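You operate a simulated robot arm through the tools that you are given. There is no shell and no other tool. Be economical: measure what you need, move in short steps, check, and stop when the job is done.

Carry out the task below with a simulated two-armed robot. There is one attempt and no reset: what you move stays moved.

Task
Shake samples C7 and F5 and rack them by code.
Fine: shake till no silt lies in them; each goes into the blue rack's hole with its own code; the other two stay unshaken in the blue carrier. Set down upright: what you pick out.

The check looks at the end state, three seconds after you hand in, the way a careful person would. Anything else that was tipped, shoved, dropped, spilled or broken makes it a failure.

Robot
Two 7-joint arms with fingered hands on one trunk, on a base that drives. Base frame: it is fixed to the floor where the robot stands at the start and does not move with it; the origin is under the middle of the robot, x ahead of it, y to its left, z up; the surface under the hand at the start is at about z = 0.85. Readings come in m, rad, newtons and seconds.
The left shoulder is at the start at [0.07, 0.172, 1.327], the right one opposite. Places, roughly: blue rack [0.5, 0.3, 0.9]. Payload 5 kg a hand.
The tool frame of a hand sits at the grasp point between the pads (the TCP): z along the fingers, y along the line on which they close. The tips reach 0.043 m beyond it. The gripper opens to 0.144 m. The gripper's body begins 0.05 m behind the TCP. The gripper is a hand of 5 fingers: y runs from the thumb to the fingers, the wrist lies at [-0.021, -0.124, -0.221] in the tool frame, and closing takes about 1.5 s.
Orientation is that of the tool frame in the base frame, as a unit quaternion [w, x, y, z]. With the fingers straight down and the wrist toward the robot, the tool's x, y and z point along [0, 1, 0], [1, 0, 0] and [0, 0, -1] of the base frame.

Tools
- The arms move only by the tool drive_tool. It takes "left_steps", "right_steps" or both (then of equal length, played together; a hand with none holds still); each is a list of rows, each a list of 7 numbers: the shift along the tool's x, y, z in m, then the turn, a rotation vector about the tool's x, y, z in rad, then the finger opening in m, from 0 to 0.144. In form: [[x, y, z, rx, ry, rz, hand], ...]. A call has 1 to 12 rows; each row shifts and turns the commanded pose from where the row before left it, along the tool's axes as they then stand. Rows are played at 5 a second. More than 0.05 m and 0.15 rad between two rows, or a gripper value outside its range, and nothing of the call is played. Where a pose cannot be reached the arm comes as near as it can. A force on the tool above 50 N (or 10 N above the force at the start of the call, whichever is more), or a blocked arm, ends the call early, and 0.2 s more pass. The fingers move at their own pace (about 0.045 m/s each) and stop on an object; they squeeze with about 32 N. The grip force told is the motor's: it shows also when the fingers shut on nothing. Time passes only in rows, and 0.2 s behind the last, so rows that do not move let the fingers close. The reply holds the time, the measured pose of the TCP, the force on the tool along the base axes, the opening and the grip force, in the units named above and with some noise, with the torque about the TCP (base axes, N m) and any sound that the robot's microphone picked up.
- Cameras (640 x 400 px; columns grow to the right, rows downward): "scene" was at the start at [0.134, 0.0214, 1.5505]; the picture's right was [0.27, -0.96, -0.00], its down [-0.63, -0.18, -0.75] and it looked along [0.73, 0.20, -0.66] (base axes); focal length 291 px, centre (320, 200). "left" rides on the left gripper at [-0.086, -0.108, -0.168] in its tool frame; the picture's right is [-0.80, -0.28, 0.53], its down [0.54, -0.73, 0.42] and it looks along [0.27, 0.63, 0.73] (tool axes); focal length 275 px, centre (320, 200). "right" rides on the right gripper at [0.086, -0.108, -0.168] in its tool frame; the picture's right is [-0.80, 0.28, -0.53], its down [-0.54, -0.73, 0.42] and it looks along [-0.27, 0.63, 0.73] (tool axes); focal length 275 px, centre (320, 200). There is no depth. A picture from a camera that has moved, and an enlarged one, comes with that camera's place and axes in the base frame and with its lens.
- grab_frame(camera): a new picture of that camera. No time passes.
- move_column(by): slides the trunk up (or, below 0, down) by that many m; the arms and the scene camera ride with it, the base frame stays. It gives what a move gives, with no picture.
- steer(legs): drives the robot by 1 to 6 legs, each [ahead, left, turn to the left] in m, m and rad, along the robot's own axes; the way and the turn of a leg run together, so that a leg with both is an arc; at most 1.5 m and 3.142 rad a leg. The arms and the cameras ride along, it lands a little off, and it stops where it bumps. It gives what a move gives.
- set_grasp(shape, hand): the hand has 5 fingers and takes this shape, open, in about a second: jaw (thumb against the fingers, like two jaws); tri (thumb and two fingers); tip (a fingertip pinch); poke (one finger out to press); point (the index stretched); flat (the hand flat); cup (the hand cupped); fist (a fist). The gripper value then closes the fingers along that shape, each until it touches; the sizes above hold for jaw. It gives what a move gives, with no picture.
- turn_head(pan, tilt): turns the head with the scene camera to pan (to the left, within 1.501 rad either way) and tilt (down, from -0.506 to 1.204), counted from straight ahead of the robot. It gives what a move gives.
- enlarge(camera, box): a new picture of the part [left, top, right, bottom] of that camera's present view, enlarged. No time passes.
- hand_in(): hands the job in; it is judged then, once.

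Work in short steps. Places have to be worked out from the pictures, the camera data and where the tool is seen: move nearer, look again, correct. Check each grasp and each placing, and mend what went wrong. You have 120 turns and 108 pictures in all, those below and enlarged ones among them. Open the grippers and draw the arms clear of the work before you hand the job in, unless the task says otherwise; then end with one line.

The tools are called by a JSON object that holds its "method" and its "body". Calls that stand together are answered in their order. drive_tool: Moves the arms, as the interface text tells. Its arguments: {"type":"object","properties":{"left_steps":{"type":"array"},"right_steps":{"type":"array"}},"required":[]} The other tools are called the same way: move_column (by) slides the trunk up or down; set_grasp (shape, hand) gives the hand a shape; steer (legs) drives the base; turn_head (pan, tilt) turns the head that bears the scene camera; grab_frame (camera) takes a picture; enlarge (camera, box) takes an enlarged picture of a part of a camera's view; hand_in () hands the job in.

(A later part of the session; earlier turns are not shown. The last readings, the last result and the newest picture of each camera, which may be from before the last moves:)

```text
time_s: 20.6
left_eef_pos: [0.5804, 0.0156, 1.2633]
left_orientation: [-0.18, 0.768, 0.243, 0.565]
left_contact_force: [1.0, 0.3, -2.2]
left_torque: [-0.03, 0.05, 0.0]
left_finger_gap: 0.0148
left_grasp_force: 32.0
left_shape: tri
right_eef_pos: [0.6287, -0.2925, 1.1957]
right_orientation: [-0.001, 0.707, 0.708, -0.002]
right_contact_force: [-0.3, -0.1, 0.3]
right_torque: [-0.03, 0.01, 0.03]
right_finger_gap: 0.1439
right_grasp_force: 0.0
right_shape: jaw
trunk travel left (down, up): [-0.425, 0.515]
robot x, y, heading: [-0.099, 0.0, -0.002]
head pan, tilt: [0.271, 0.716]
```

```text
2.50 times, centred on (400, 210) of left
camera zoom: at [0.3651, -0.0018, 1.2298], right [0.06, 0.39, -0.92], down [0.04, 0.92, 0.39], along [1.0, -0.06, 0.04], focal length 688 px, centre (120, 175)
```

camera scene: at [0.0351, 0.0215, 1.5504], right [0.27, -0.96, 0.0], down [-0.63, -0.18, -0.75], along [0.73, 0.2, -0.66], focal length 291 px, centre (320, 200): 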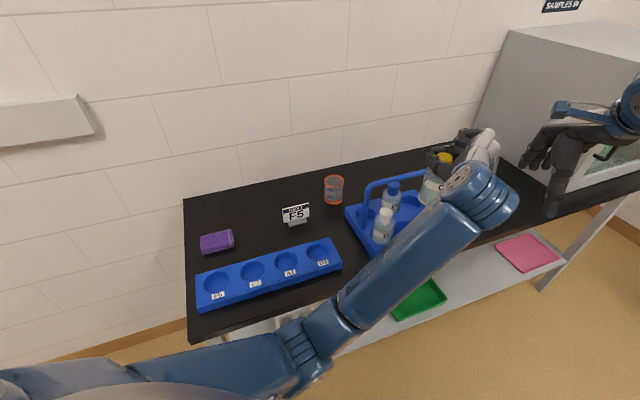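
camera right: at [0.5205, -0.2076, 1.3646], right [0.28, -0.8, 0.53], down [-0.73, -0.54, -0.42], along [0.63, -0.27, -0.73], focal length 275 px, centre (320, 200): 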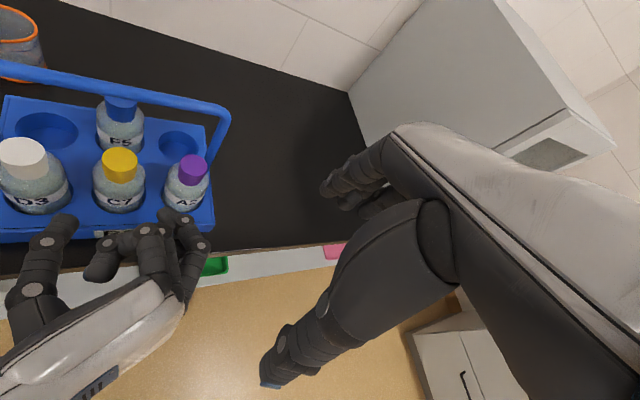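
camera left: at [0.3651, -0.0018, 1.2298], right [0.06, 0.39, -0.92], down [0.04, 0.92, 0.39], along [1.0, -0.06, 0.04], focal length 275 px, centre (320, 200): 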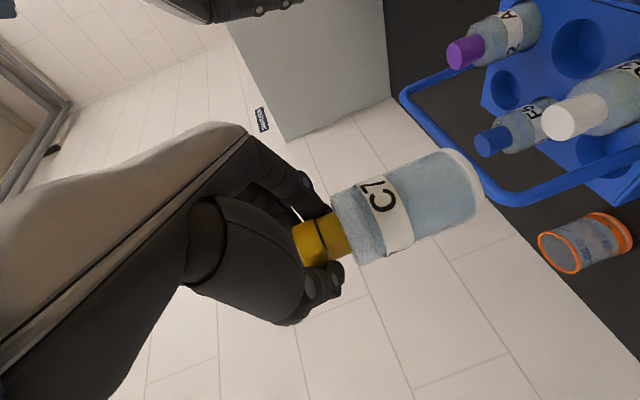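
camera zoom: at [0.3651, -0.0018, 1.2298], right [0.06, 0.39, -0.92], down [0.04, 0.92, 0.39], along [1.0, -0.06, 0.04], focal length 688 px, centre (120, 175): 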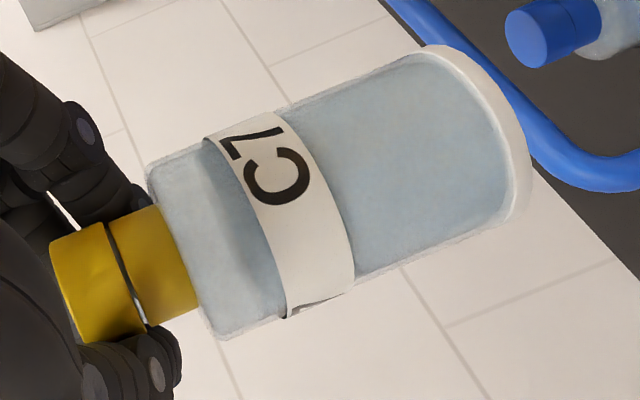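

The lower half has lost its green tint, but a pale rim remains. I shake a full set more and compare.

{"method": "drive_tool", "body": {"left_steps": [[0.046, 0, -0.0142, 0, 0, 0, 0], [-0.046, 0, 0.0142, 0, 0, 0, 0], [0.046, 0, -0.0142, 0, 0, 0, 0], [-0.046, 0, 0.0142, 0, 0, 0, 0], [0.046, 0, -0.0142, 0, 0, 0, 0], [-0.046, 0, 0.0142, 0, 0, 0, 0], [0.046, 0, -0.0142, 0, 0, 0, 0], [-0.046, 0, 0.0142, 0, 0, 0, 0], [0.046, 0, -0.0142, 0, 0, 0, 0], [-0.046, 0, 0.0142, 0, 0, 0, 0], [0.046, 0, -0.0142, 0, 0, 0, 0], [-0.046, 0, 0.0142, 0, 0, 0, 0]]}}

{"method": "enlarge", "body": {"camera": "left", "box": [280, 130, 520, 290]}}

{"method": "enlarge", "body": {"camera": "left", "box": [420, 0, 640, 170]}}

```text
time_s: 23.2
left_eef_pos: [0.579, 0.0151, 1.2624]
left_orientation: [-0.178, 0.768, 0.244, 0.565]
left_contact_force: [-0.3, 0.1, -2.1]
left_torque: [-0.01, 0.07, -0.05]
left_finger_gap: 0.0151
left_grasp_force: 32.1
left_shape: tri
right_eef_pos: [0.6289, -0.2933, 1.1969]
right_orientation: [0.0, 0.707, 0.707, -0.001]
right_contact_force: [0.6, -0.5, 0.0]
right_torque: [-0.06, 0.0, 0.02]
right_finger_gap: 0.1436
right_grasp_force: 0.0
right_shape: jaw
trunk travel left (down, up): [-0.425, 0.515]
robot x, y, heading: [-0.1015, 0.0002, 0.004]
head pan, tilt: [0.271, 0.716]
```

```text
2.50 times, centred on (400, 210) of left
camera zoom: at [0.365, -0.0025, 1.2292], right [0.06, 0.39, -0.92], down [0.04, 0.92, 0.39], along [1.0, -0.06, 0.04], focal length 688 px, centre (120, 175)
```

zoom: 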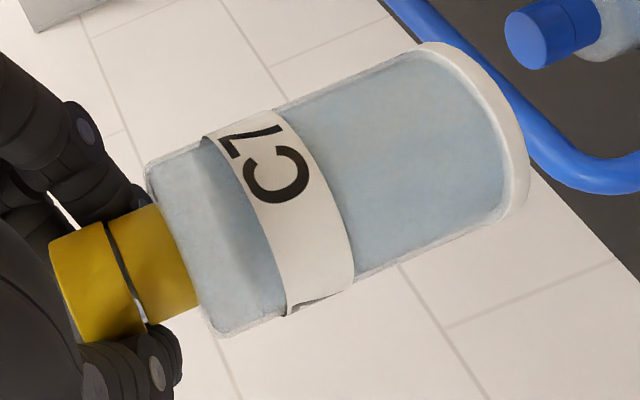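

```text
2.35 times, centred on (530, 85) of left
camera zoom: at [0.365, -0.0025, 1.2292], right [0.06, 0.39, -0.92], down [0.04, 0.92, 0.39], along [1.0, -0.06, 0.04], focal length 648 px, centre (-174, 471)
```

zoom: 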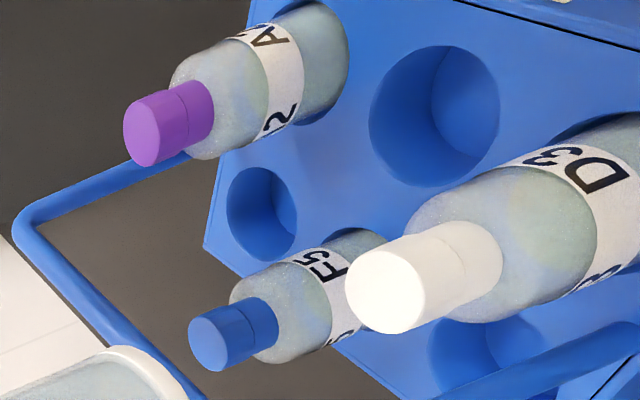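

The rim has not changed. I check it from the scene camera, to tell a glass base from silt.

{"method": "grab_frame", "body": {"camera": "scene"}}

{"method": "grab_frame", "body": {"camera": "right"}}

```text
66 pictures are left
camera scene: at [0.0351, 0.0224, 1.5505], right [0.27, -0.96, 0.0], down [-0.63, -0.18, -0.75], along [0.73, 0.2, -0.66], focal length 291 px, centre (320, 200)
```

scene: 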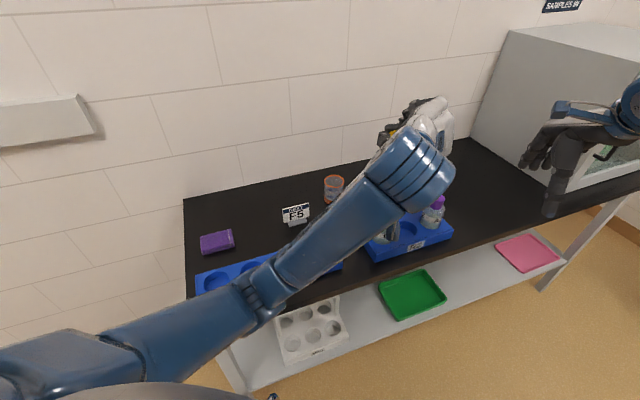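

```text
65 pictures are left
camera right: at [0.5211, -0.2067, 1.3645], right [0.29, -0.8, 0.53], down [-0.73, -0.54, -0.42], along [0.63, -0.27, -0.73], focal length 275 px, centre (320, 200)
```

right: 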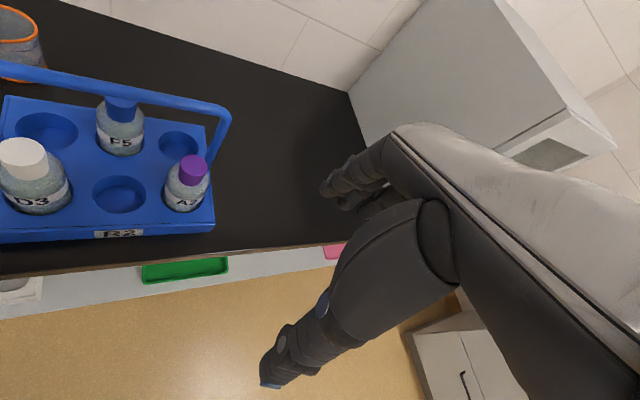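

Both views are blocked. I tip the bottle back about 70° by untilting the hand, rocking it too, and look whether the rim moves like silt.

{"method": "drive_tool", "body": {"left_steps": [[0, 0, 0, 0, -0.14, 0, 0], [0, 0, 0, 0, -0.14, 0, 0], [0, 0, 0, 0, -0.14, 0, 0], [0, 0, 0, 0, -0.14, 0, 0], [0, 0, 0, 0, -0.14, 0, 0], [0, 0, 0, 0, -0.14, 0, 0], [0, 0, 0, 0, -0.14, 0, 0], [0, 0, 0, 0, -0.14, 0, 0], [0, 0, 0, 0, -0.14, 0, 0], [0, 0, 0, 0, 0, 0, 0]]}}

{"method": "grab_frame", "body": {"camera": "left"}}

{"method": "grab_frame", "body": {"camera": "scene"}}

```text
time_s: 25.4
left_eef_pos: [0.6261, -0.0217, 1.1847]
left_orientation: [-0.002, 0.953, 0.302, 0.004]
left_contact_force: [-0.3, -0.2, -2.0]
left_torque: [0.23, -0.2, -0.03]
left_finger_gap: 0.0144
left_grasp_force: 31.6
left_shape: tri
left hand out of reach, approached as far as the arm can: row 5, 6, 7
right_eef_pos: [0.627, -0.2959, 1.1965]
right_orientation: [-0.001, 0.707, 0.707, 0.0]
right_contact_force: [-0.3, -1.3, -0.7]
right_torque: [0.1, -0.05, 0.04]
right_finger_gap: 0.1437
right_grasp_force: 0.0
right_shape: jaw
trunk travel left (down, up): [-0.425, 0.515]
robot x, y, heading: [-0.0959, -0.002, 0.001]
head pan, tilt: [0.271, 0.716]
```

```text
64 pictures are left
camera left: at [0.4915, 0.0175, 1.3501], right [-0.81, -0.22, -0.54], down [0.03, 0.91, -0.42], along [0.58, -0.35, -0.73], focal length 275 px, centre (320, 200)
```

left: 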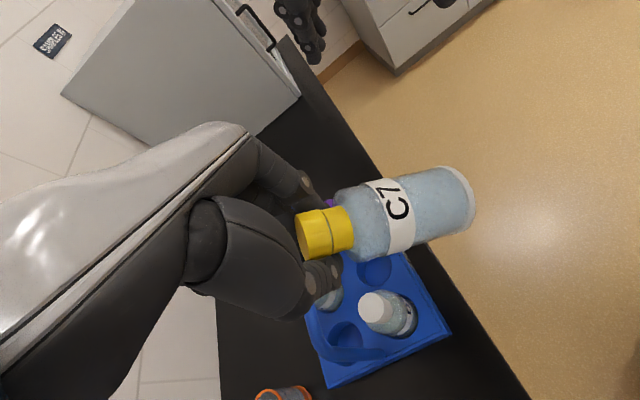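

```text
63 pictures are left
camera scene: at [0.0331, 0.0182, 1.5507], right [0.27, -0.96, 0.0], down [-0.63, -0.17, -0.76], along [0.73, 0.2, -0.66], focal length 291 px, centre (320, 200)
```

scene: 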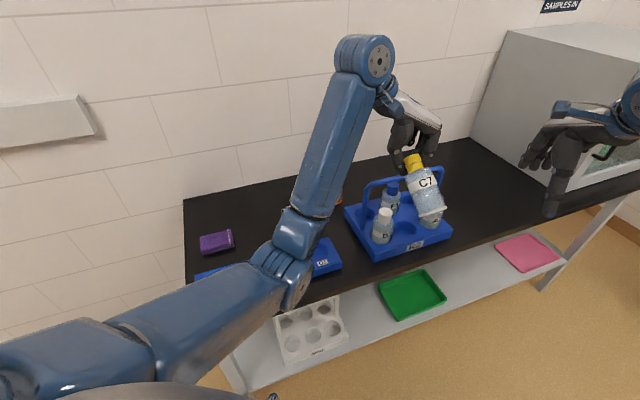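

The bottle lies nearly level now and the tool drifted a little where the reach was short. I enlarge both views of the bottle.

{"method": "enlarge", "body": {"camera": "scene", "box": [360, 140, 470, 250]}}

{"method": "enlarge", "body": {"camera": "left", "box": [280, 140, 500, 290]}}

```text
3.64 times, centred on (415, 195) of scene
camera zoom: at [0.0331, 0.0182, 1.5507], right [0.27, -0.96, 0.0], down [-0.63, -0.17, -0.76], along [0.73, 0.2, -0.66], focal length 1058 px, centre (-26, 218)
```

zoom: 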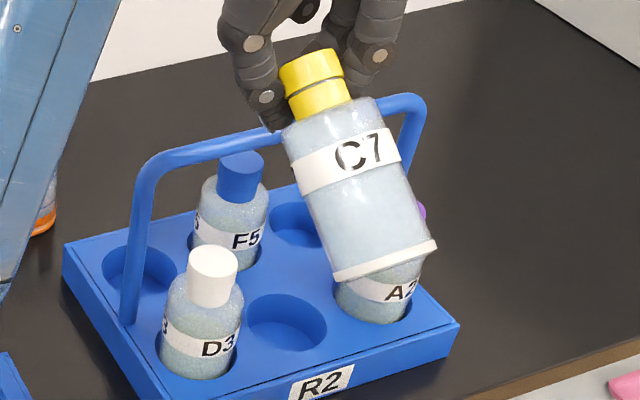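

```text
2.67 times, centred on (390, 215) of left
camera zoom: at [0.4915, 0.0175, 1.3501], right [-0.81, -0.22, -0.54], down [0.03, 0.91, -0.42], along [0.58, -0.35, -0.73], focal length 734 px, centre (133, 160)
```

zoom: 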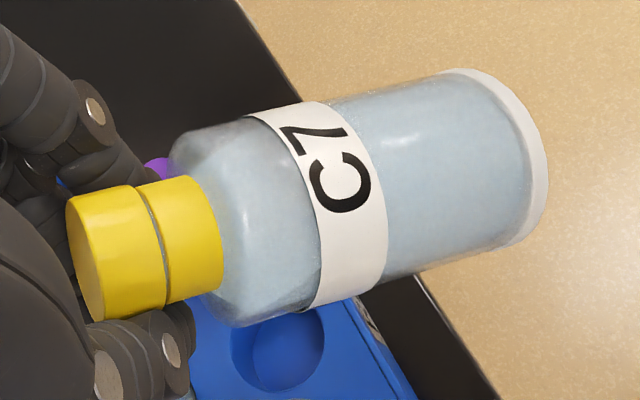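

The white ring is the bottle's own base (slightly wider than the body, unmoved when tipped), and the liquid now looks evenly clear blue unlike the greenish unshaken ones. For good measure I shake along the bottle axis in this attitude too.

{"method": "drive_tool", "body": {"left_steps": [[-0.045, 0, -0.01, 0, 0, 0, 0], [0.045, 0, 0, 0, 0, 0, 0], [-0.045, 0, 0, 0, 0, 0, 0], [0.045, 0, 0, 0, 0, 0, 0], [-0.045, 0, 0, 0, 0, 0, 0], [0.045, 0, 0, 0, 0, 0, 0], [-0.045, 0, 0, 0, 0, 0, 0], [0.045, 0, 0, 0, 0, 0, 0], [-0.045, 0, 0, 0, 0, 0, 0], [0.045, 0, 0, 0, 0, 0, 0], [-0.045, 0, 0, 0, 0, 0, 0], [0, 0, 0, 0, 0, 0, 0]]}}

{"method": "enlarge", "body": {"camera": "left", "box": [280, 140, 500, 290]}}

```text
time_s: 28.1
left_eef_pos: [0.5909, -0.0455, 1.1935]
left_orientation: [-0.002, 0.953, 0.303, 0.005]
left_contact_force: [0.0, -0.5, -3.2]
left_torque: [0.15, -0.11, -0.02]
left_finger_gap: 0.0139
left_grasp_force: 32.2
left_shape: tri
right_eef_pos: [0.6275, -0.2936, 1.1967]
right_orientation: [0.0, 0.707, 0.707, 0.0]
right_contact_force: [-0.5, 0.1, 0.2]
right_torque: [-0.01, 0.03, -0.03]
right_finger_gap: 0.1438
right_grasp_force: 0.1
right_shape: jaw
trunk travel left (down, up): [-0.425, 0.515]
robot x, y, heading: [-0.1029, 0.0016, 0.002]
head pan, tilt: [0.271, 0.716]
```

```text
2.67 times, centred on (390, 215) of left
camera zoom: at [0.4559, -0.0063, 1.3587], right [-0.81, -0.22, -0.54], down [0.03, 0.91, -0.42], along [0.59, -0.35, -0.73], focal length 734 px, centre (133, 160)
```

zoom: 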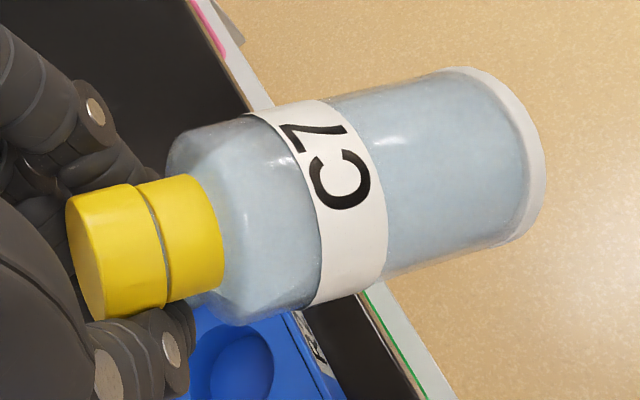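

No change any more, so C7 is done. The rack is parallel to the carrier, so I drive the robot parallel to the table by (-0.275, +0.386); then the C7 hole lies relative to the robot where C7 stood.

{"method": "steer", "body": {"legs": [[-0.275, 0.386, 0]]}}

{"method": "grab_frame", "body": {"camera": "scene"}}

```text
time_s: 30.3
left_eef_pos: [0.38, 0.2472, 1.1948]
left_orientation: [0.0, 0.954, 0.301, 0.005]
left_contact_force: [-1.5, 2.3, -0.7]
left_torque: [-0.08, -0.22, 0.03]
left_finger_gap: 0.014
left_grasp_force: 31.9
left_shape: tri
right_eef_pos: [0.4178, -0.0016, 1.1982]
right_orientation: [0.002, 0.706, 0.708, -0.002]
right_contact_force: [-2.0, 1.9, 1.1]
right_torque: [-0.19, -0.11, -0.03]
right_finger_gap: 0.1438
right_grasp_force: 0.1
right_shape: jaw
trunk travel left (down, up): [-0.425, 0.515]
robot x, y, heading: [-0.304, 0.288, 0.004]
head pan, tilt: [0.271, 0.716]
stopped in leg 1: the robot was blocked; the commanded pose is now the measured one
```

```text
59 pictures are left
camera scene: at [-0.1769, 0.3156, 1.5512], right [0.27, -0.96, 0.01], down [-0.63, -0.18, -0.76], along [0.73, 0.2, -0.65], focal length 291 px, centre (320, 200)
```

scene: 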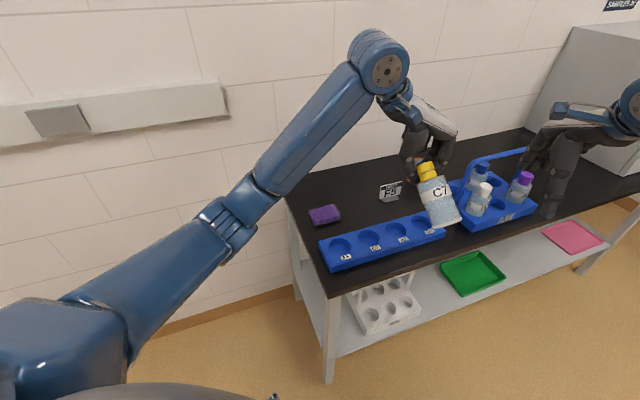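

The base was blocked at (-0.304, 0.288). I turn the head left to see what is there.

{"method": "turn_head", "body": {"pan": 1.45, "tilt": 0.7}}

{"method": "grab_frame", "body": {"camera": "scene"}}

```text
time_s: 31.7
left_eef_pos: [0.386, 0.2404, 1.1898]
left_orientation: [-0.003, 0.954, 0.301, 0.004]
left_contact_force: [-0.5, -0.4, -2.6]
left_torque: [0.14, -0.13, -0.02]
left_finger_gap: 0.0137
left_grasp_force: 32.2
left_shape: tri
right_eef_pos: [0.4228, -0.0082, 1.1943]
right_orientation: [-0.001, 0.707, 0.707, -0.002]
right_contact_force: [-0.4, -0.8, 0.1]
right_torque: [0.01, -0.01, -0.03]
right_finger_gap: 0.1439
right_grasp_force: 0.0
right_shape: jaw
trunk travel left (down, up): [-0.425, 0.515]
robot x, y, heading: [-0.305, 0.2893, -0.004]
head pan, tilt: [1.45, 0.7]
```

```text
58 pictures are left
camera scene: at [-0.2405, 0.3696, 1.5519], right [0.99, -0.12, 0.0], down [-0.08, -0.64, -0.77], along [0.09, 0.76, -0.64], focal length 291 px, centre (320, 200)
```

scene: 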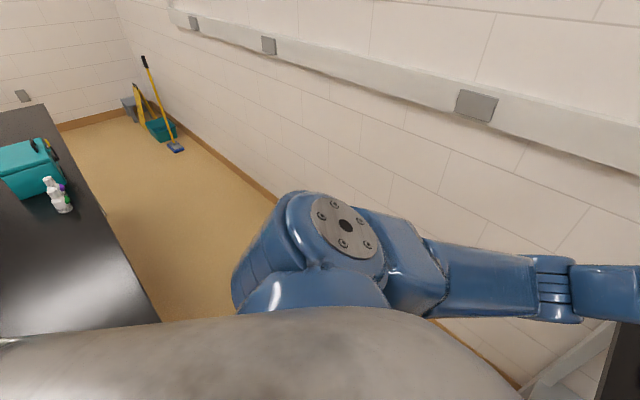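

A rear bench is what stops the base; everything on it stands. From here the C7 hole is still at a workable distance (0.74 m). I bring the bottle over the hole and turn it upright again.

{"method": "drive_tool", "body": {"left_steps": [[0.043, -0.018, 0, 0, 0, 0, 0], [0.043, -0.018, 0, 0, 0, 0, 0], [0, 0, 0, 0, 0.141, 0, 0], [0, 0, 0, 0, 0.141, 0, 0], [0, 0, 0, 0, 0.141, 0, 0], [0, 0, 0, 0, 0.141, 0, 0], [0, 0, 0, 0, 0.141, 0, 0], [0, 0, 0, 0, 0.141, 0, 0], [0, 0, 0, 0, 0.141, 0, 0], [0, 0, 0, 0, 0.141, 0, 0], [0, 0, 0, 0, 0.141, 0, 0], [0, 0, 0, 0, 0, 0, 0]]}}

{"method": "turn_head", "body": {"pan": 0.1, "tilt": 0.75}}

{"method": "grab_frame", "body": {"camera": "scene"}}

{"method": "grab_frame", "body": {"camera": "left"}}

```text
time_s: 34.3
left_eef_pos: [0.4358, 0.3186, 1.1921]
left_orientation: [-0.18, 0.765, 0.241, 0.569]
left_contact_force: [-0.4, 0.0, -3.1]
left_torque: [0.01, 0.07, 0.01]
left_finger_gap: 0.0141
left_grasp_force: 31.9
left_shape: tri
right_eef_pos: [0.4223, -0.0079, 1.194]
right_orientation: [-0.001, 0.707, 0.707, -0.002]
right_contact_force: [0.8, 0.8, 0.5]
right_torque: [-0.05, 0.03, 0.02]
right_finger_gap: 0.1438
right_grasp_force: 0.1
right_shape: jaw
trunk travel left (down, up): [-0.425, 0.515]
robot x, y, heading: [-0.3051, 0.2904, -0.001]
head pan, tilt: [1.45, 0.7]
```

```text
time_s: 35.8
left_eef_pos: [0.4356, 0.3197, 1.1913]
left_orientation: [-0.18, 0.766, 0.241, 0.569]
left_contact_force: [-0.4, -0.2, -3.3]
left_torque: [0.0, 0.05, 0.03]
left_finger_gap: 0.0139
left_grasp_force: 32.7
left_shape: tri
right_eef_pos: [0.4225, -0.0079, 1.1938]
right_orientation: [-0.001, 0.707, 0.707, -0.003]
right_contact_force: [-0.3, -0.1, 0.1]
right_torque: [0.0, -0.01, -0.01]
right_finger_gap: 0.1437
right_grasp_force: 0.0
right_shape: jaw
trunk travel left (down, up): [-0.425, 0.515]
robot x, y, heading: [-0.3065, 0.2876, -0.005]
head pan, tilt: [0.099, 0.75]
```

```text
57 pictures are left
camera scene: at [-0.1689, 0.2938, 1.5477], right [0.1, -1.0, 0.0], down [-0.68, -0.07, -0.73], along [0.73, 0.07, -0.68], focal length 291 px, centre (320, 200)
```

scene: 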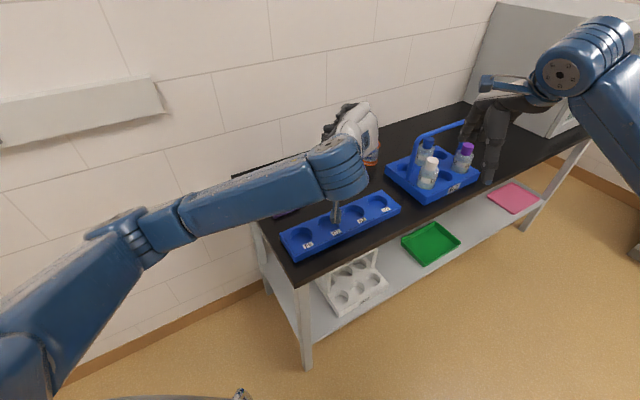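

```text
56 pictures are left
camera left: at [0.2213, 0.3029, 1.1573], right [0.07, 0.4, -0.92], down [0.04, 0.92, 0.4], along [1.0, -0.07, 0.04], focal length 275 px, centre (320, 200)
```

left: 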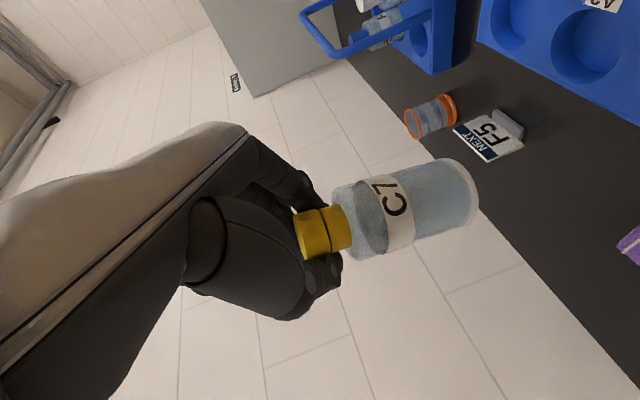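

I compare the bottle's attitude in the hand with the first lift, using the same enlargement box.

{"method": "enlarge", "body": {"camera": "left", "box": [280, 130, 520, 290]}}

{"method": "enlarge", "body": {"camera": "scene", "box": [260, 100, 420, 280]}}

```text
2.50 times, centred on (400, 210) of left
camera zoom: at [0.2213, 0.3029, 1.1573], right [0.07, 0.4, -0.92], down [0.04, 0.92, 0.4], along [1.0, -0.07, 0.04], focal length 688 px, centre (120, 175)
```

zoom: 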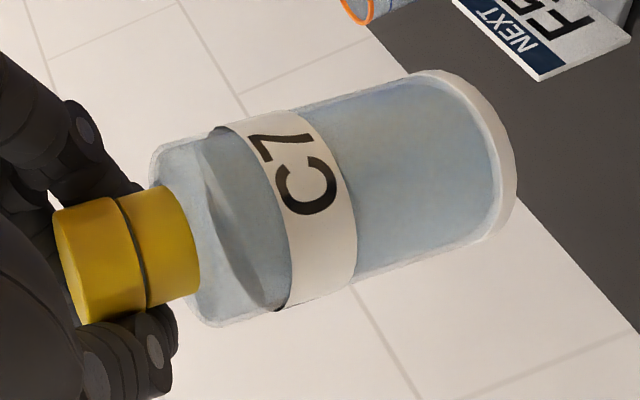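

```text
2.22 times, centred on (340, 190) of scene
camera zoom: at [-0.1689, 0.2938, 1.5477], right [0.1, -1.0, 0.0], down [-0.68, -0.07, -0.73], along [0.73, 0.07, -0.68], focal length 646 px, centre (276, 222)
```

zoom: 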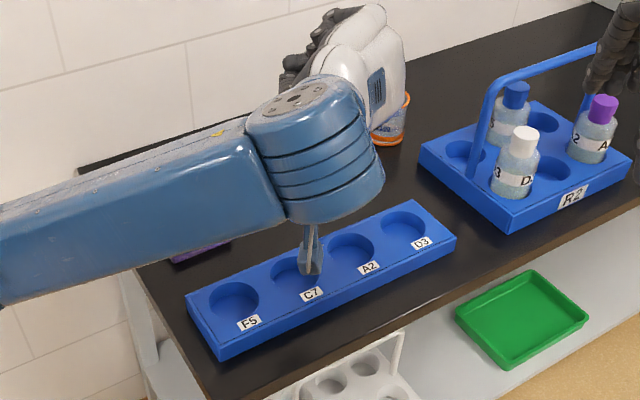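

Since tipping, the bottle has sagged in the grip by about 0.16 rad about the closing axis (base forward). I turn the hand back by that much and check.

{"method": "drive_tool", "body": {"left_steps": [[0, 0, 0, 0, -0.08, 0, 0], [0, 0, 0, 0, -0.08, 0, 0], [0, 0, 0, 0, 0, 0, 0]]}}

{"method": "enlarge", "body": {"camera": "left", "box": [280, 130, 520, 290]}}

```text
time_s: 36.6
left_eef_pos: [0.4359, 0.3188, 1.1904]
left_orientation: [-0.16, 0.809, 0.255, 0.505]
left_contact_force: [0.1, 0.3, -2.1]
left_torque: [0.01, 0.04, 0.01]
left_finger_gap: 0.0137
left_grasp_force: 31.9
left_shape: tri
right_eef_pos: [0.4219, -0.0072, 1.194]
right_orientation: [-0.001, 0.707, 0.708, -0.003]
right_contact_force: [-0.5, 1.3, -0.2]
right_torque: [0.0, 0.02, 0.01]
right_finger_gap: 0.1438
right_grasp_force: 0.0
right_shape: jaw
trunk travel left (down, up): [-0.425, 0.515]
robot x, y, heading: [-0.3018, 0.2865, -0.003]
head pan, tilt: [0.099, 0.75]
```

```text
2.50 times, centred on (400, 210) of left
camera zoom: at [0.2186, 0.3011, 1.1873], right [-0.06, 0.31, -0.95], down [0.09, 0.95, 0.3], along [0.99, -0.07, -0.08], focal length 688 px, centre (120, 175)
```

zoom: 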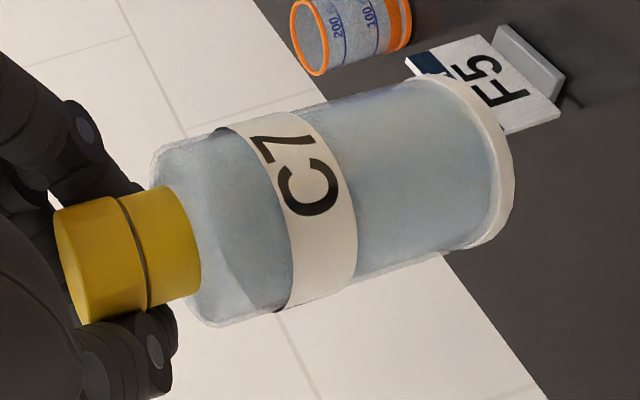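

The bottle is now upright to within a couple of degrees. Combining both scene views, the C7 hole is at about (0.441, 0.325) with the rack top at z 0.883, and the bottle axis at about (0.441, 0.314). I shift and lower to just above the hole, then look.

{"method": "drive_tool", "body": {"left_steps": [[-0.0352, -0.002, 0.019, 0, 0, 0, 0], [-0.0352, -0.002, 0.019, 0, 0, 0, 0], [-0.0352, -0.003, 0.019, 0, 0, 0, 0], [-0.0352, -0.002, 0.019, 0, 0, 0, 0], [0, 0, 0, 0, 0, 0, 0]]}}

{"method": "grab_frame", "body": {"camera": "left"}}

{"method": "enlarge", "body": {"camera": "scene", "box": [260, 130, 420, 280]}}

{"method": "grab_frame", "body": {"camera": "right"}}

```text
time_s: 37.8
left_eef_pos: [0.4361, 0.3299, 1.0316]
left_orientation: [-0.16, 0.808, 0.254, 0.507]
left_contact_force: [-0.8, 0.0, -2.8]
left_torque: [0.07, -0.02, 0.01]
left_finger_gap: 0.0139
left_grasp_force: 31.4
left_shape: tri
right_eef_pos: [0.4213, -0.007, 1.1934]
right_orientation: [-0.001, 0.707, 0.707, -0.002]
right_contact_force: [0.0, -0.4, -0.3]
right_torque: [0.02, -0.04, -0.03]
right_finger_gap: 0.144
right_grasp_force: 0.1
right_shape: jaw
trunk travel left (down, up): [-0.425, 0.515]
robot x, y, heading: [-0.3047, 0.2875, 0.001]
head pan, tilt: [0.099, 0.75]
```

```text
52 pictures are left
camera left: at [0.2194, 0.3124, 1.0272], right [-0.06, 0.31, -0.95], down [0.09, 0.95, 0.3], along [0.99, -0.07, -0.08], focal length 275 px, centre (320, 200)
```

left: 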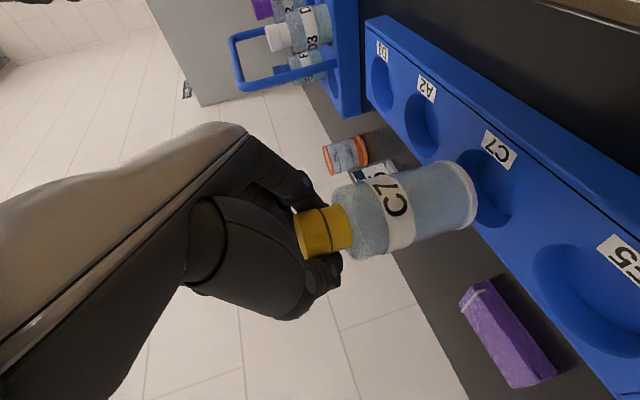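

```text
2.67 times, centred on (340, 205) of scene
camera zoom: at [-0.1691, 0.2935, 1.5477], right [0.1, -1.0, 0.0], down [-0.68, -0.07, -0.73], along [0.73, 0.07, -0.68], focal length 776 px, centre (267, 187)
```

zoom: 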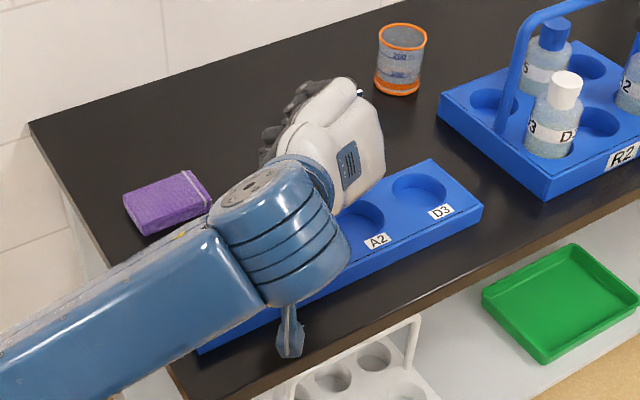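

```text
50 pictures are left
camera right: at [0.3154, 0.0783, 1.3625], right [0.29, -0.8, 0.53], down [-0.73, -0.54, -0.42], along [0.62, -0.27, -0.74], focal length 275 px, centre (320, 200)
```

right: 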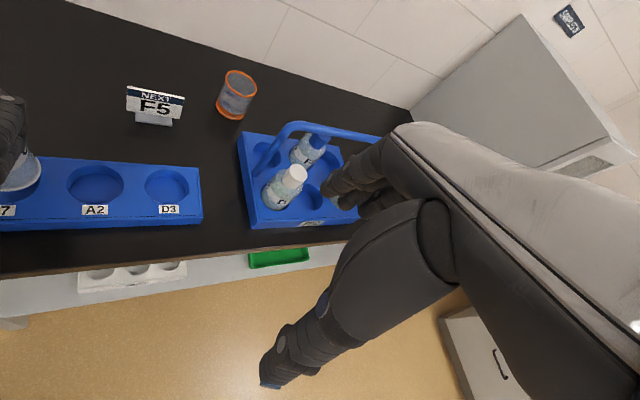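

The right camera glimpses the base near the C7 hole. I move the right hand 0.1 m left for a better view.

{"method": "drive_tool", "body": {"right_steps": [[0.04, 0, 0, 0, 0, 0, 0.144], [0.04, 0, 0, 0, 0, 0, 0.144], [0.03, 0, 0, 0, 0, 0, 0.144], [0, 0, 0, 0, 0, 0, 0.144]]}}

{"method": "enlarge", "body": {"camera": "right", "box": [0, 60, 240, 260]}}

```text
time_s: 38.8
left_eef_pos: [0.4366, 0.3296, 1.0319]
left_orientation: [-0.161, 0.808, 0.254, 0.506]
left_contact_force: [-0.2, -0.1, -2.8]
left_torque: [0.05, 0.04, 0.0]
left_finger_gap: 0.0139
left_grasp_force: 32.5
left_shape: tri
right_eef_pos: [0.4224, 0.1009, 1.1938]
right_orientation: [-0.001, 0.708, 0.706, -0.002]
right_contact_force: [0.4, 0.4, -0.6]
right_torque: [-0.02, 0.01, 0.01]
right_finger_gap: 0.1437
right_grasp_force: 0.1
right_shape: jaw
trunk travel left (down, up): [-0.425, 0.515]
robot x, y, heading: [-0.3086, 0.2858, -0.004]
head pan, tilt: [0.099, 0.75]
```

```text
2.00 times, centred on (120, 160) of right
camera zoom: at [0.315, 0.1881, 1.3622], right [0.29, -0.8, 0.53], down [-0.73, -0.54, -0.42], along [0.62, -0.27, -0.74], focal length 551 px, centre (720, 280)
```

zoom: 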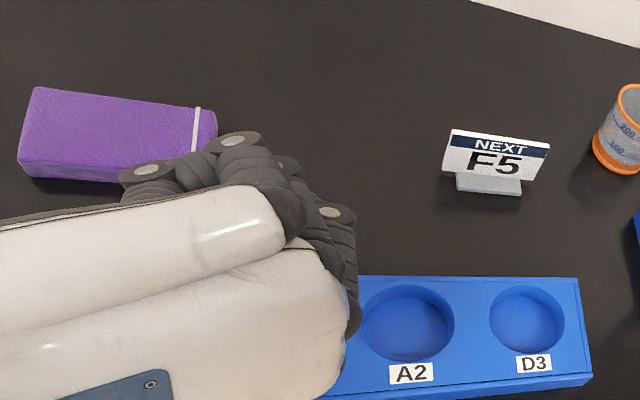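

The hand now hides it. I take the right camera back, lower, and yawed left for a side view.

{"method": "drive_tool", "body": {"right_steps": [[-0.03, 0, 0.03, 0, 0, 0, 0.144], [-0.04, 0, 0.03, 0, 0, 0, 0.144], [-0.01, 0, 0.03, 0, 0, -0.15, 0.144], [0, 0, 0.03, 0, 0, -0.15, 0.144], [0, 0, 0, 0, 0, -0.15, 0.144], [0, 0, 0, 0, 0, 0, 0.144]]}}

{"method": "grab_frame", "body": {"camera": "right"}}

```text
time_s: 40.2
left_eef_pos: [0.436, 0.3294, 1.0325]
left_orientation: [-0.16, 0.809, 0.255, 0.506]
left_contact_force: [0.2, 0.2, -2.0]
left_torque: [0.02, 0.03, -0.01]
left_finger_gap: 0.0138
left_grasp_force: 32.0
left_shape: tri
right_eef_pos: [0.4224, 0.0213, 1.0739]
right_orientation: [-0.002, 0.531, 0.847, -0.001]
right_contact_force: [-0.1, 0.6, -0.2]
right_torque: [0.01, -0.07, 0.0]
right_finger_gap: 0.1438
right_grasp_force: 0.1
right_shape: jaw
trunk travel left (down, up): [-0.425, 0.515]
robot x, y, heading: [-0.302, 0.2894, 0.004]
head pan, tilt: [0.099, 0.75]
```

```text
48 pictures are left
camera right: at [0.2877, 0.0524, 1.2426], right [0.61, -0.59, 0.53], down [-0.42, -0.81, -0.42], along [0.68, 0.03, -0.74], focal length 275 px, centre (320, 200)
```

right: 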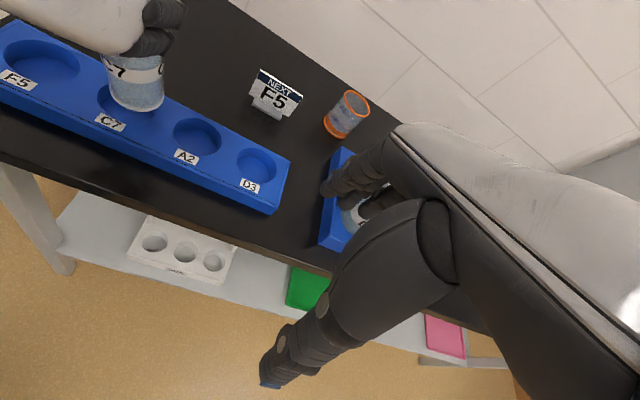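

Good view. I enlarge the bottle and hole.

{"method": "enlarge", "body": {"camera": "right", "box": [0, 0, 300, 200]}}

```text
2.00 times, centred on (150, 100) of right
camera zoom: at [0.2877, 0.0524, 1.2426], right [0.61, -0.59, 0.53], down [-0.42, -0.81, -0.42], along [0.68, 0.03, -0.74], focal length 551 px, centre (660, 400)
```

zoom: 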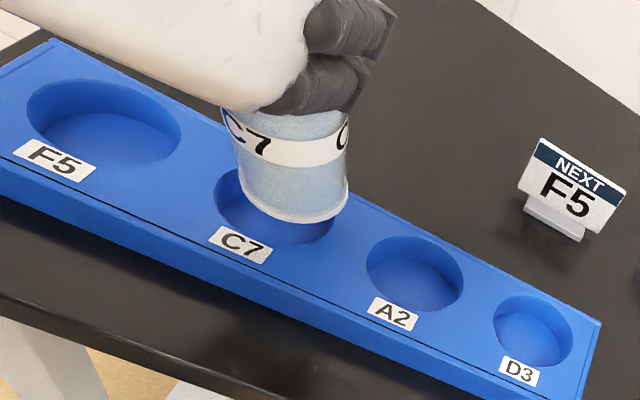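

From this camera the hole centre is at about (0.444, 0.332) and the base at about (0.451, 0.322), so I need -12.6 mm along the row. I shift, lower 25 mm and check again.

{"method": "drive_tool", "body": {"left_steps": [[0, -0.0126, 0, 0, 0, 0, 0], [-0.0135, 0, 0.0066, 0, 0, 0, 0], [0, 0, 0, 0, 0, 0, 0]]}}

{"method": "enlarge", "body": {"camera": "right", "box": [0, 0, 300, 200]}}

{"method": "grab_frame", "body": {"camera": "left"}}

```text
time_s: 41.0
left_eef_pos: [0.4282, 0.3409, 1.0162]
left_orientation: [-0.16, 0.808, 0.254, 0.506]
left_contact_force: [-1.1, 0.5, -2.2]
left_torque: [0.05, 0.02, 0.01]
left_finger_gap: 0.0137
left_grasp_force: 31.8
left_shape: tri
right_eef_pos: [0.4205, 0.0214, 1.0737]
right_orientation: [-0.003, 0.532, 0.847, -0.002]
right_contact_force: [0.2, 0.8, -0.2]
right_torque: [0.01, -0.01, 0.0]
right_finger_gap: 0.1436
right_grasp_force: 0.1
right_shape: jaw
trunk travel left (down, up): [-0.425, 0.515]
robot x, y, heading: [-0.3083, 0.283, -0.003]
head pan, tilt: [0.099, 0.75]
```

```text
2.00 times, centred on (150, 100) of right
camera zoom: at [0.2877, 0.0523, 1.2427], right [0.6, -0.59, 0.53], down [-0.42, -0.8, -0.42], along [0.68, 0.03, -0.74], focal length 551 px, centre (660, 400)
```

zoom: 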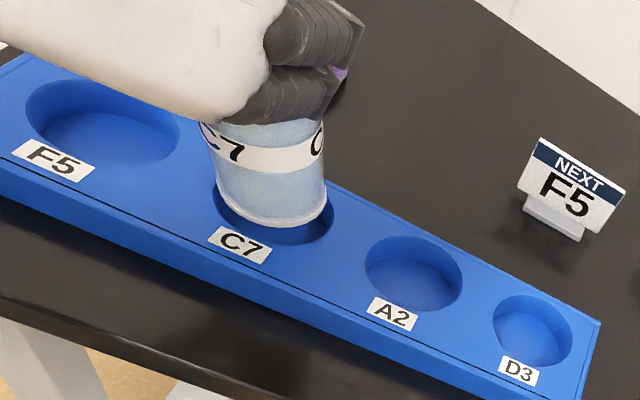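

```text
45 pictures are left
camera left: at [0.2121, 0.3231, 1.0127], right [-0.06, 0.31, -0.95], down [0.09, 0.95, 0.3], along [0.99, -0.07, -0.08], focal length 275 px, centre (320, 200)
```

left: 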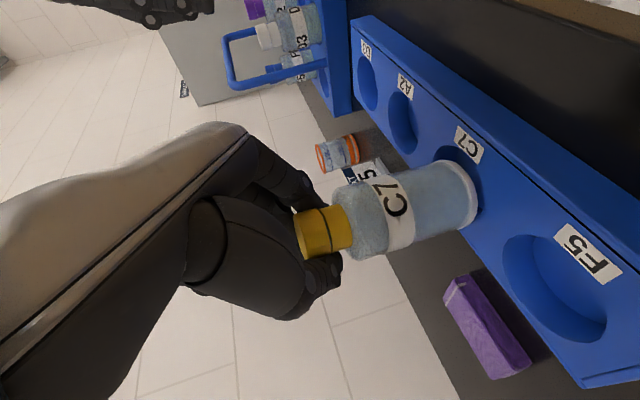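

Nearly centred; it sits a few mm to the front. I shift 4 mm back while lowering in small steps, watching the force.

{"method": "drive_tool", "body": {"left_steps": [[-0.0072, 0, 0.008, 0, 0, 0, 0], [-0.009, 0, 0.0044, 0, 0, 0, 0], [0, 0, 0, 0, 0, 0, 0]]}}

{"method": "enlarge", "body": {"camera": "right", "box": [0, 0, 300, 200]}}

```text
time_s: 41.8
left_eef_pos: [0.4351, 0.3407, 1.0086]
left_orientation: [-0.153, 0.805, 0.256, 0.513]
left_contact_force: [6.3, -5.6, 21.1]
left_torque: [-0.45, -0.33, 0.03]
left_finger_gap: 0.014
left_grasp_force: 32.0
left_shape: tri
right_eef_pos: [0.4206, 0.0194, 1.0728]
right_orientation: [-0.002, 0.532, 0.847, -0.002]
right_contact_force: [0.6, 0.0, -1.3]
right_torque: [-0.02, 0.03, -0.02]
right_finger_gap: 0.1439
right_grasp_force: 0.0
right_shape: jaw
trunk travel left (down, up): [-0.425, 0.515]
robot x, y, heading: [-0.3004, 0.285, -0.003]
head pan, tilt: [0.099, 0.75]
stopped in row 3 (left hand): the force on the tool passed its limit at 52 N (the readings are from after the stop); the commanded pose is now the measured one
```

```text
2.00 times, centred on (150, 100) of right
camera zoom: at [0.2877, 0.0512, 1.2421], right [0.6, -0.59, 0.53], down [-0.42, -0.8, -0.42], along [0.68, 0.03, -0.74], focal length 551 px, centre (660, 400)
```

zoom: 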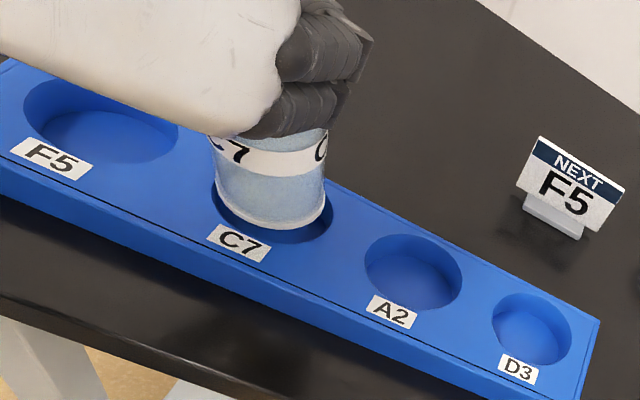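

It hit the rim (force pointing along +row). I raise 10 mm, shift +3 mm along the row and 5 mm to the front, and look closer.

{"method": "drive_tool", "body": {"left_steps": [[0.009, 0, -0.0044, 0, 0, 0, 0], [-0.0022, 0.003, -0.0045, 0, 0, 0, 0], [0, 0, 0, 0, 0, 0, 0]]}}

{"method": "enlarge", "body": {"camera": "right", "box": [80, 30, 200, 140]}}

{"method": "enlarge", "body": {"camera": "left", "box": [300, 100, 560, 290]}}

```text
time_s: 42.6
left_eef_pos: [0.4304, 0.3364, 1.0129]
left_orientation: [-0.158, 0.806, 0.255, 0.511]
left_contact_force: [0.1, 0.4, -2.9]
left_torque: [0.04, 0.04, 0.0]
left_finger_gap: 0.0134
left_grasp_force: 32.0
left_shape: tri
right_eef_pos: [0.4202, 0.0204, 1.0738]
right_orientation: [-0.002, 0.532, 0.847, -0.002]
right_contact_force: [0.1, 0.1, -0.2]
right_torque: [-0.02, -0.02, -0.01]
right_finger_gap: 0.1437
right_grasp_force: 0.1
right_shape: jaw
trunk travel left (down, up): [-0.425, 0.515]
robot x, y, heading: [-0.3024, 0.2841, -0.003]
head pan, tilt: [0.099, 0.75]
```

```text
3.64 times, centred on (140, 85) of right
camera zoom: at [0.2873, 0.0518, 1.2428], right [0.6, -0.59, 0.53], down [-0.42, -0.8, -0.42], along [0.68, 0.03, -0.74], focal length 1001 px, centre (974, 618)
```

zoom: 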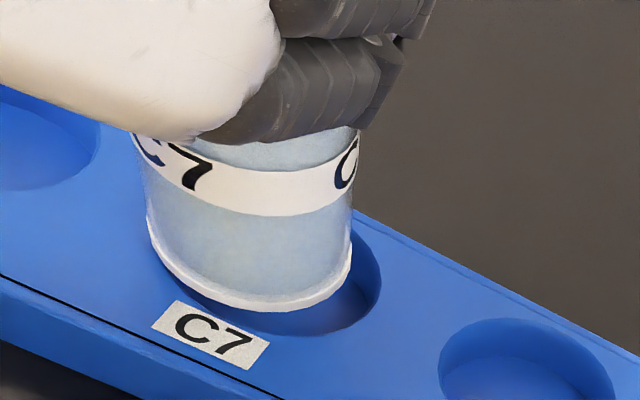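

```text
2.11 times, centred on (430, 195) of left
camera zoom: at [0.2141, 0.3191, 1.0064], right [-0.04, 0.31, -0.95], down [0.09, 0.95, 0.3], along [1.0, -0.07, -0.07], focal length 580 px, centre (88, 210)
```

zoom: 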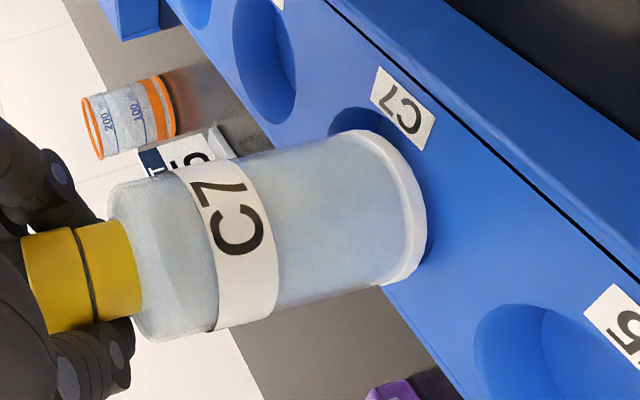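

The bottle leans about 6° back and 3° along the row, and its base needs about 9 mm along +row. I correct the lean and position together, slightly raised, and look again.

{"method": "drive_tool", "body": {"left_steps": [[0.0068, 0.007, 0.0036, 0.02, -0.08, 0.04, 0], [0, 0.0074, 0, 0, 0, 0, 0], [0, 0, 0, 0, 0, 0, 0]]}}

{"method": "enlarge", "body": {"camera": "right", "box": [80, 30, 200, 140]}}

{"method": "enlarge", "body": {"camera": "left", "box": [300, 100, 560, 290]}}

```text
time_s: 43.4
left_eef_pos: [0.4445, 0.3277, 1.0186]
left_orientation: [-0.165, 0.829, 0.25, 0.473]
left_contact_force: [0.3, 0.4, -3.1]
left_torque: [0.0, -0.02, -0.05]
left_finger_gap: 0.0131
left_grasp_force: 32.3
left_shape: tri
right_eef_pos: [0.4214, 0.0218, 1.0741]
right_orientation: [-0.002, 0.532, 0.847, -0.001]
right_contact_force: [0.7, 0.1, -0.6]
right_torque: [-0.04, 0.03, 0.04]
right_finger_gap: 0.1438
right_grasp_force: 0.1
right_shape: jaw
trunk travel left (down, up): [-0.425, 0.515]
robot x, y, heading: [-0.3035, 0.2835, -0.009]
head pan, tilt: [0.099, 0.75]
```

```text
3.64 times, centred on (140, 85) of right
camera zoom: at [0.2876, 0.052, 1.2428], right [0.6, -0.59, 0.53], down [-0.42, -0.8, -0.42], along [0.68, 0.03, -0.74], focal length 1001 px, centre (974, 618)
```

zoom: 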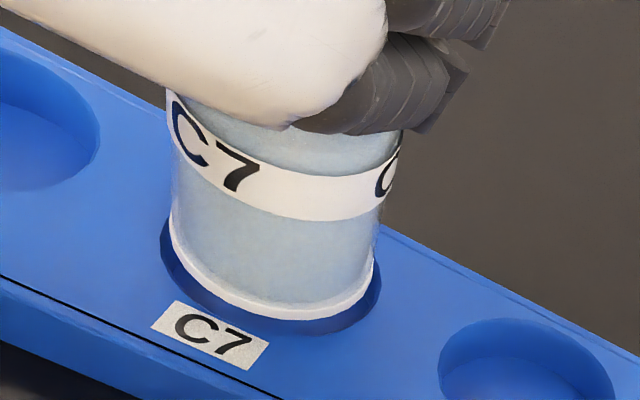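

```text
2.11 times, centred on (430, 195) of left
camera zoom: at [0.2279, 0.3109, 1.031], right [-0.13, 0.3, -0.95], down [0.12, 0.95, 0.28], along [0.98, -0.07, -0.16], focal length 580 px, centre (88, 210)
```

zoom: 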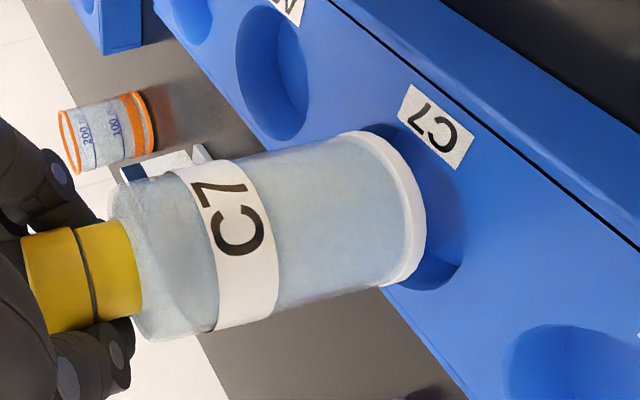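

Over-corrected along the row. I undo that lean, nudge 5 mm back, and check once more.

{"method": "drive_tool", "body": {"left_steps": [[0.0026, -0.0078, 0.0043, -0.033, 0, -0.056, 0], [0, 0, 0, 0, 0, 0, 0]]}}

{"method": "enlarge", "body": {"camera": "right", "box": [80, 30, 200, 140]}}

```text
time_s: 44.0
left_eef_pos: [0.4446, 0.3368, 1.0185]
left_orientation: [-0.138, 0.824, 0.266, 0.481]
left_contact_force: [0.0, -0.2, -2.2]
left_torque: [0.01, -0.02, 0.04]
left_finger_gap: 0.0134
left_grasp_force: 32.2
left_shape: tri
right_eef_pos: [0.4215, 0.0215, 1.0725]
right_orientation: [-0.002, 0.532, 0.847, -0.002]
right_contact_force: [0.1, 0.0, -0.3]
right_torque: [0.02, 0.01, 0.0]
right_finger_gap: 0.1434
right_grasp_force: 0.0
right_shape: jaw
trunk travel left (down, up): [-0.425, 0.515]
robot x, y, heading: [-0.3042, 0.2805, -0.003]
head pan, tilt: [0.099, 0.75]
```

```text
3.64 times, centred on (140, 85) of right
camera zoom: at [0.2878, 0.0512, 1.2425], right [0.6, -0.59, 0.53], down [-0.42, -0.8, -0.42], along [0.68, 0.03, -0.74], focal length 1001 px, centre (974, 618)
```

zoom: 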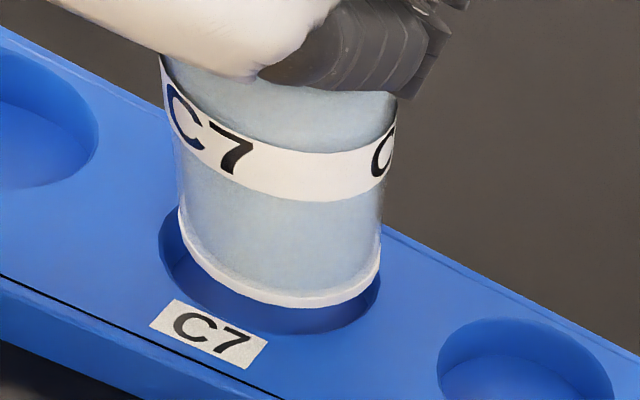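

Now only about 2° of lean and 4 mm off to the right; one small turn fixes both. Then I lower carefully.

{"method": "drive_tool", "body": {"left_steps": [[0, -0.0005, 0, 0.015, 0, 0.026, 0], [-0.0069, 0, 0.0041, 0, 0, 0, 0], [-0.0069, 0, 0.0041, 0, 0, 0, 0], [0, 0, 0, 0, 0, 0, 0]]}}

{"method": "enlarge", "body": {"camera": "right", "box": [80, 30, 200, 140]}}

```text
time_s: 45.0
left_eef_pos: [0.4443, 0.337, 1.0035]
left_orientation: [-0.15, 0.827, 0.258, 0.477]
left_contact_force: [0.1, 0.3, -3.0]
left_torque: [0.02, 0.04, 0.01]
left_finger_gap: 0.0134
left_grasp_force: 32.0
left_shape: tri
right_eef_pos: [0.4214, 0.021, 1.0739]
right_orientation: [-0.002, 0.532, 0.847, -0.002]
right_contact_force: [0.0, 0.4, 0.4]
right_torque: [0.01, -0.01, -0.04]
right_finger_gap: 0.1437
right_grasp_force: 0.2
right_shape: jaw
trunk travel left (down, up): [-0.425, 0.515]
robot x, y, heading: [-0.3033, 0.2862, -0.0]
head pan, tilt: [0.099, 0.75]
```

```text
3.64 times, centred on (140, 85) of right
camera zoom: at [0.2877, 0.0516, 1.2427], right [0.6, -0.59, 0.53], down [-0.42, -0.8, -0.42], along [0.68, 0.03, -0.74], focal length 1001 px, centre (974, 618)
```

zoom: 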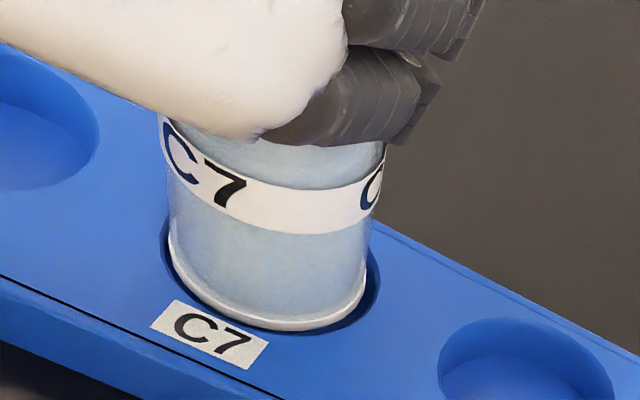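

Force is free and the base is at rim level. I nudge 2 mm back and right, and keep lowering.

{"method": "drive_tool", "body": {"left_steps": [[0.001, 0.002, 0.0017, 0, 0, 0, 0], [-0.0051, 0, 0.0031, 0, 0, 0, 0], [-0.0051, 0, 0.0031, 0, 0, 0, 0], [0, 0, 0, 0, 0, 0, 0]]}}

{"method": "enlarge", "body": {"camera": "right", "box": [80, 30, 200, 140]}}

```text
time_s: 46.0
left_eef_pos: [0.4473, 0.3374, 0.9909]
left_orientation: [-0.15, 0.826, 0.26, 0.477]
left_contact_force: [-1.0, -0.3, -2.2]
left_torque: [0.04, 0.0, -0.02]
left_finger_gap: 0.0135
left_grasp_force: 32.1
left_shape: tri
right_eef_pos: [0.4216, 0.0214, 1.073]
right_orientation: [-0.002, 0.533, 0.846, -0.001]
right_contact_force: [0.5, -0.4, -0.3]
right_torque: [-0.02, -0.01, 0.0]
right_finger_gap: 0.1437
right_grasp_force: 0.1
right_shape: jaw
trunk travel left (down, up): [-0.425, 0.515]
robot x, y, heading: [-0.3057, 0.2851, -0.004]
head pan, tilt: [0.099, 0.75]
```

```text
3.64 times, centred on (140, 85) of right
camera zoom: at [0.2877, 0.0517, 1.2427], right [0.6, -0.59, 0.53], down [-0.42, -0.8, -0.42], along [0.68, 0.03, -0.74], focal length 1001 px, centre (974, 618)
```

zoom: 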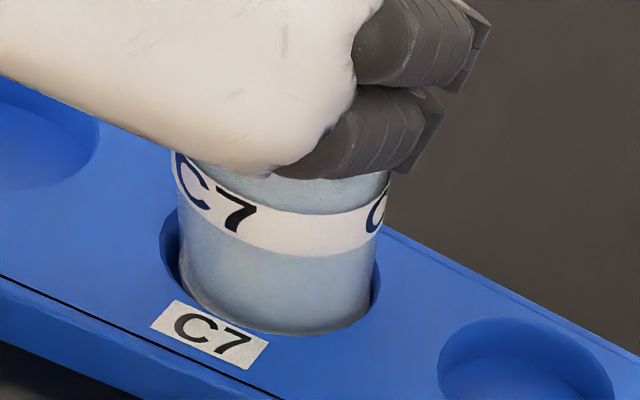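

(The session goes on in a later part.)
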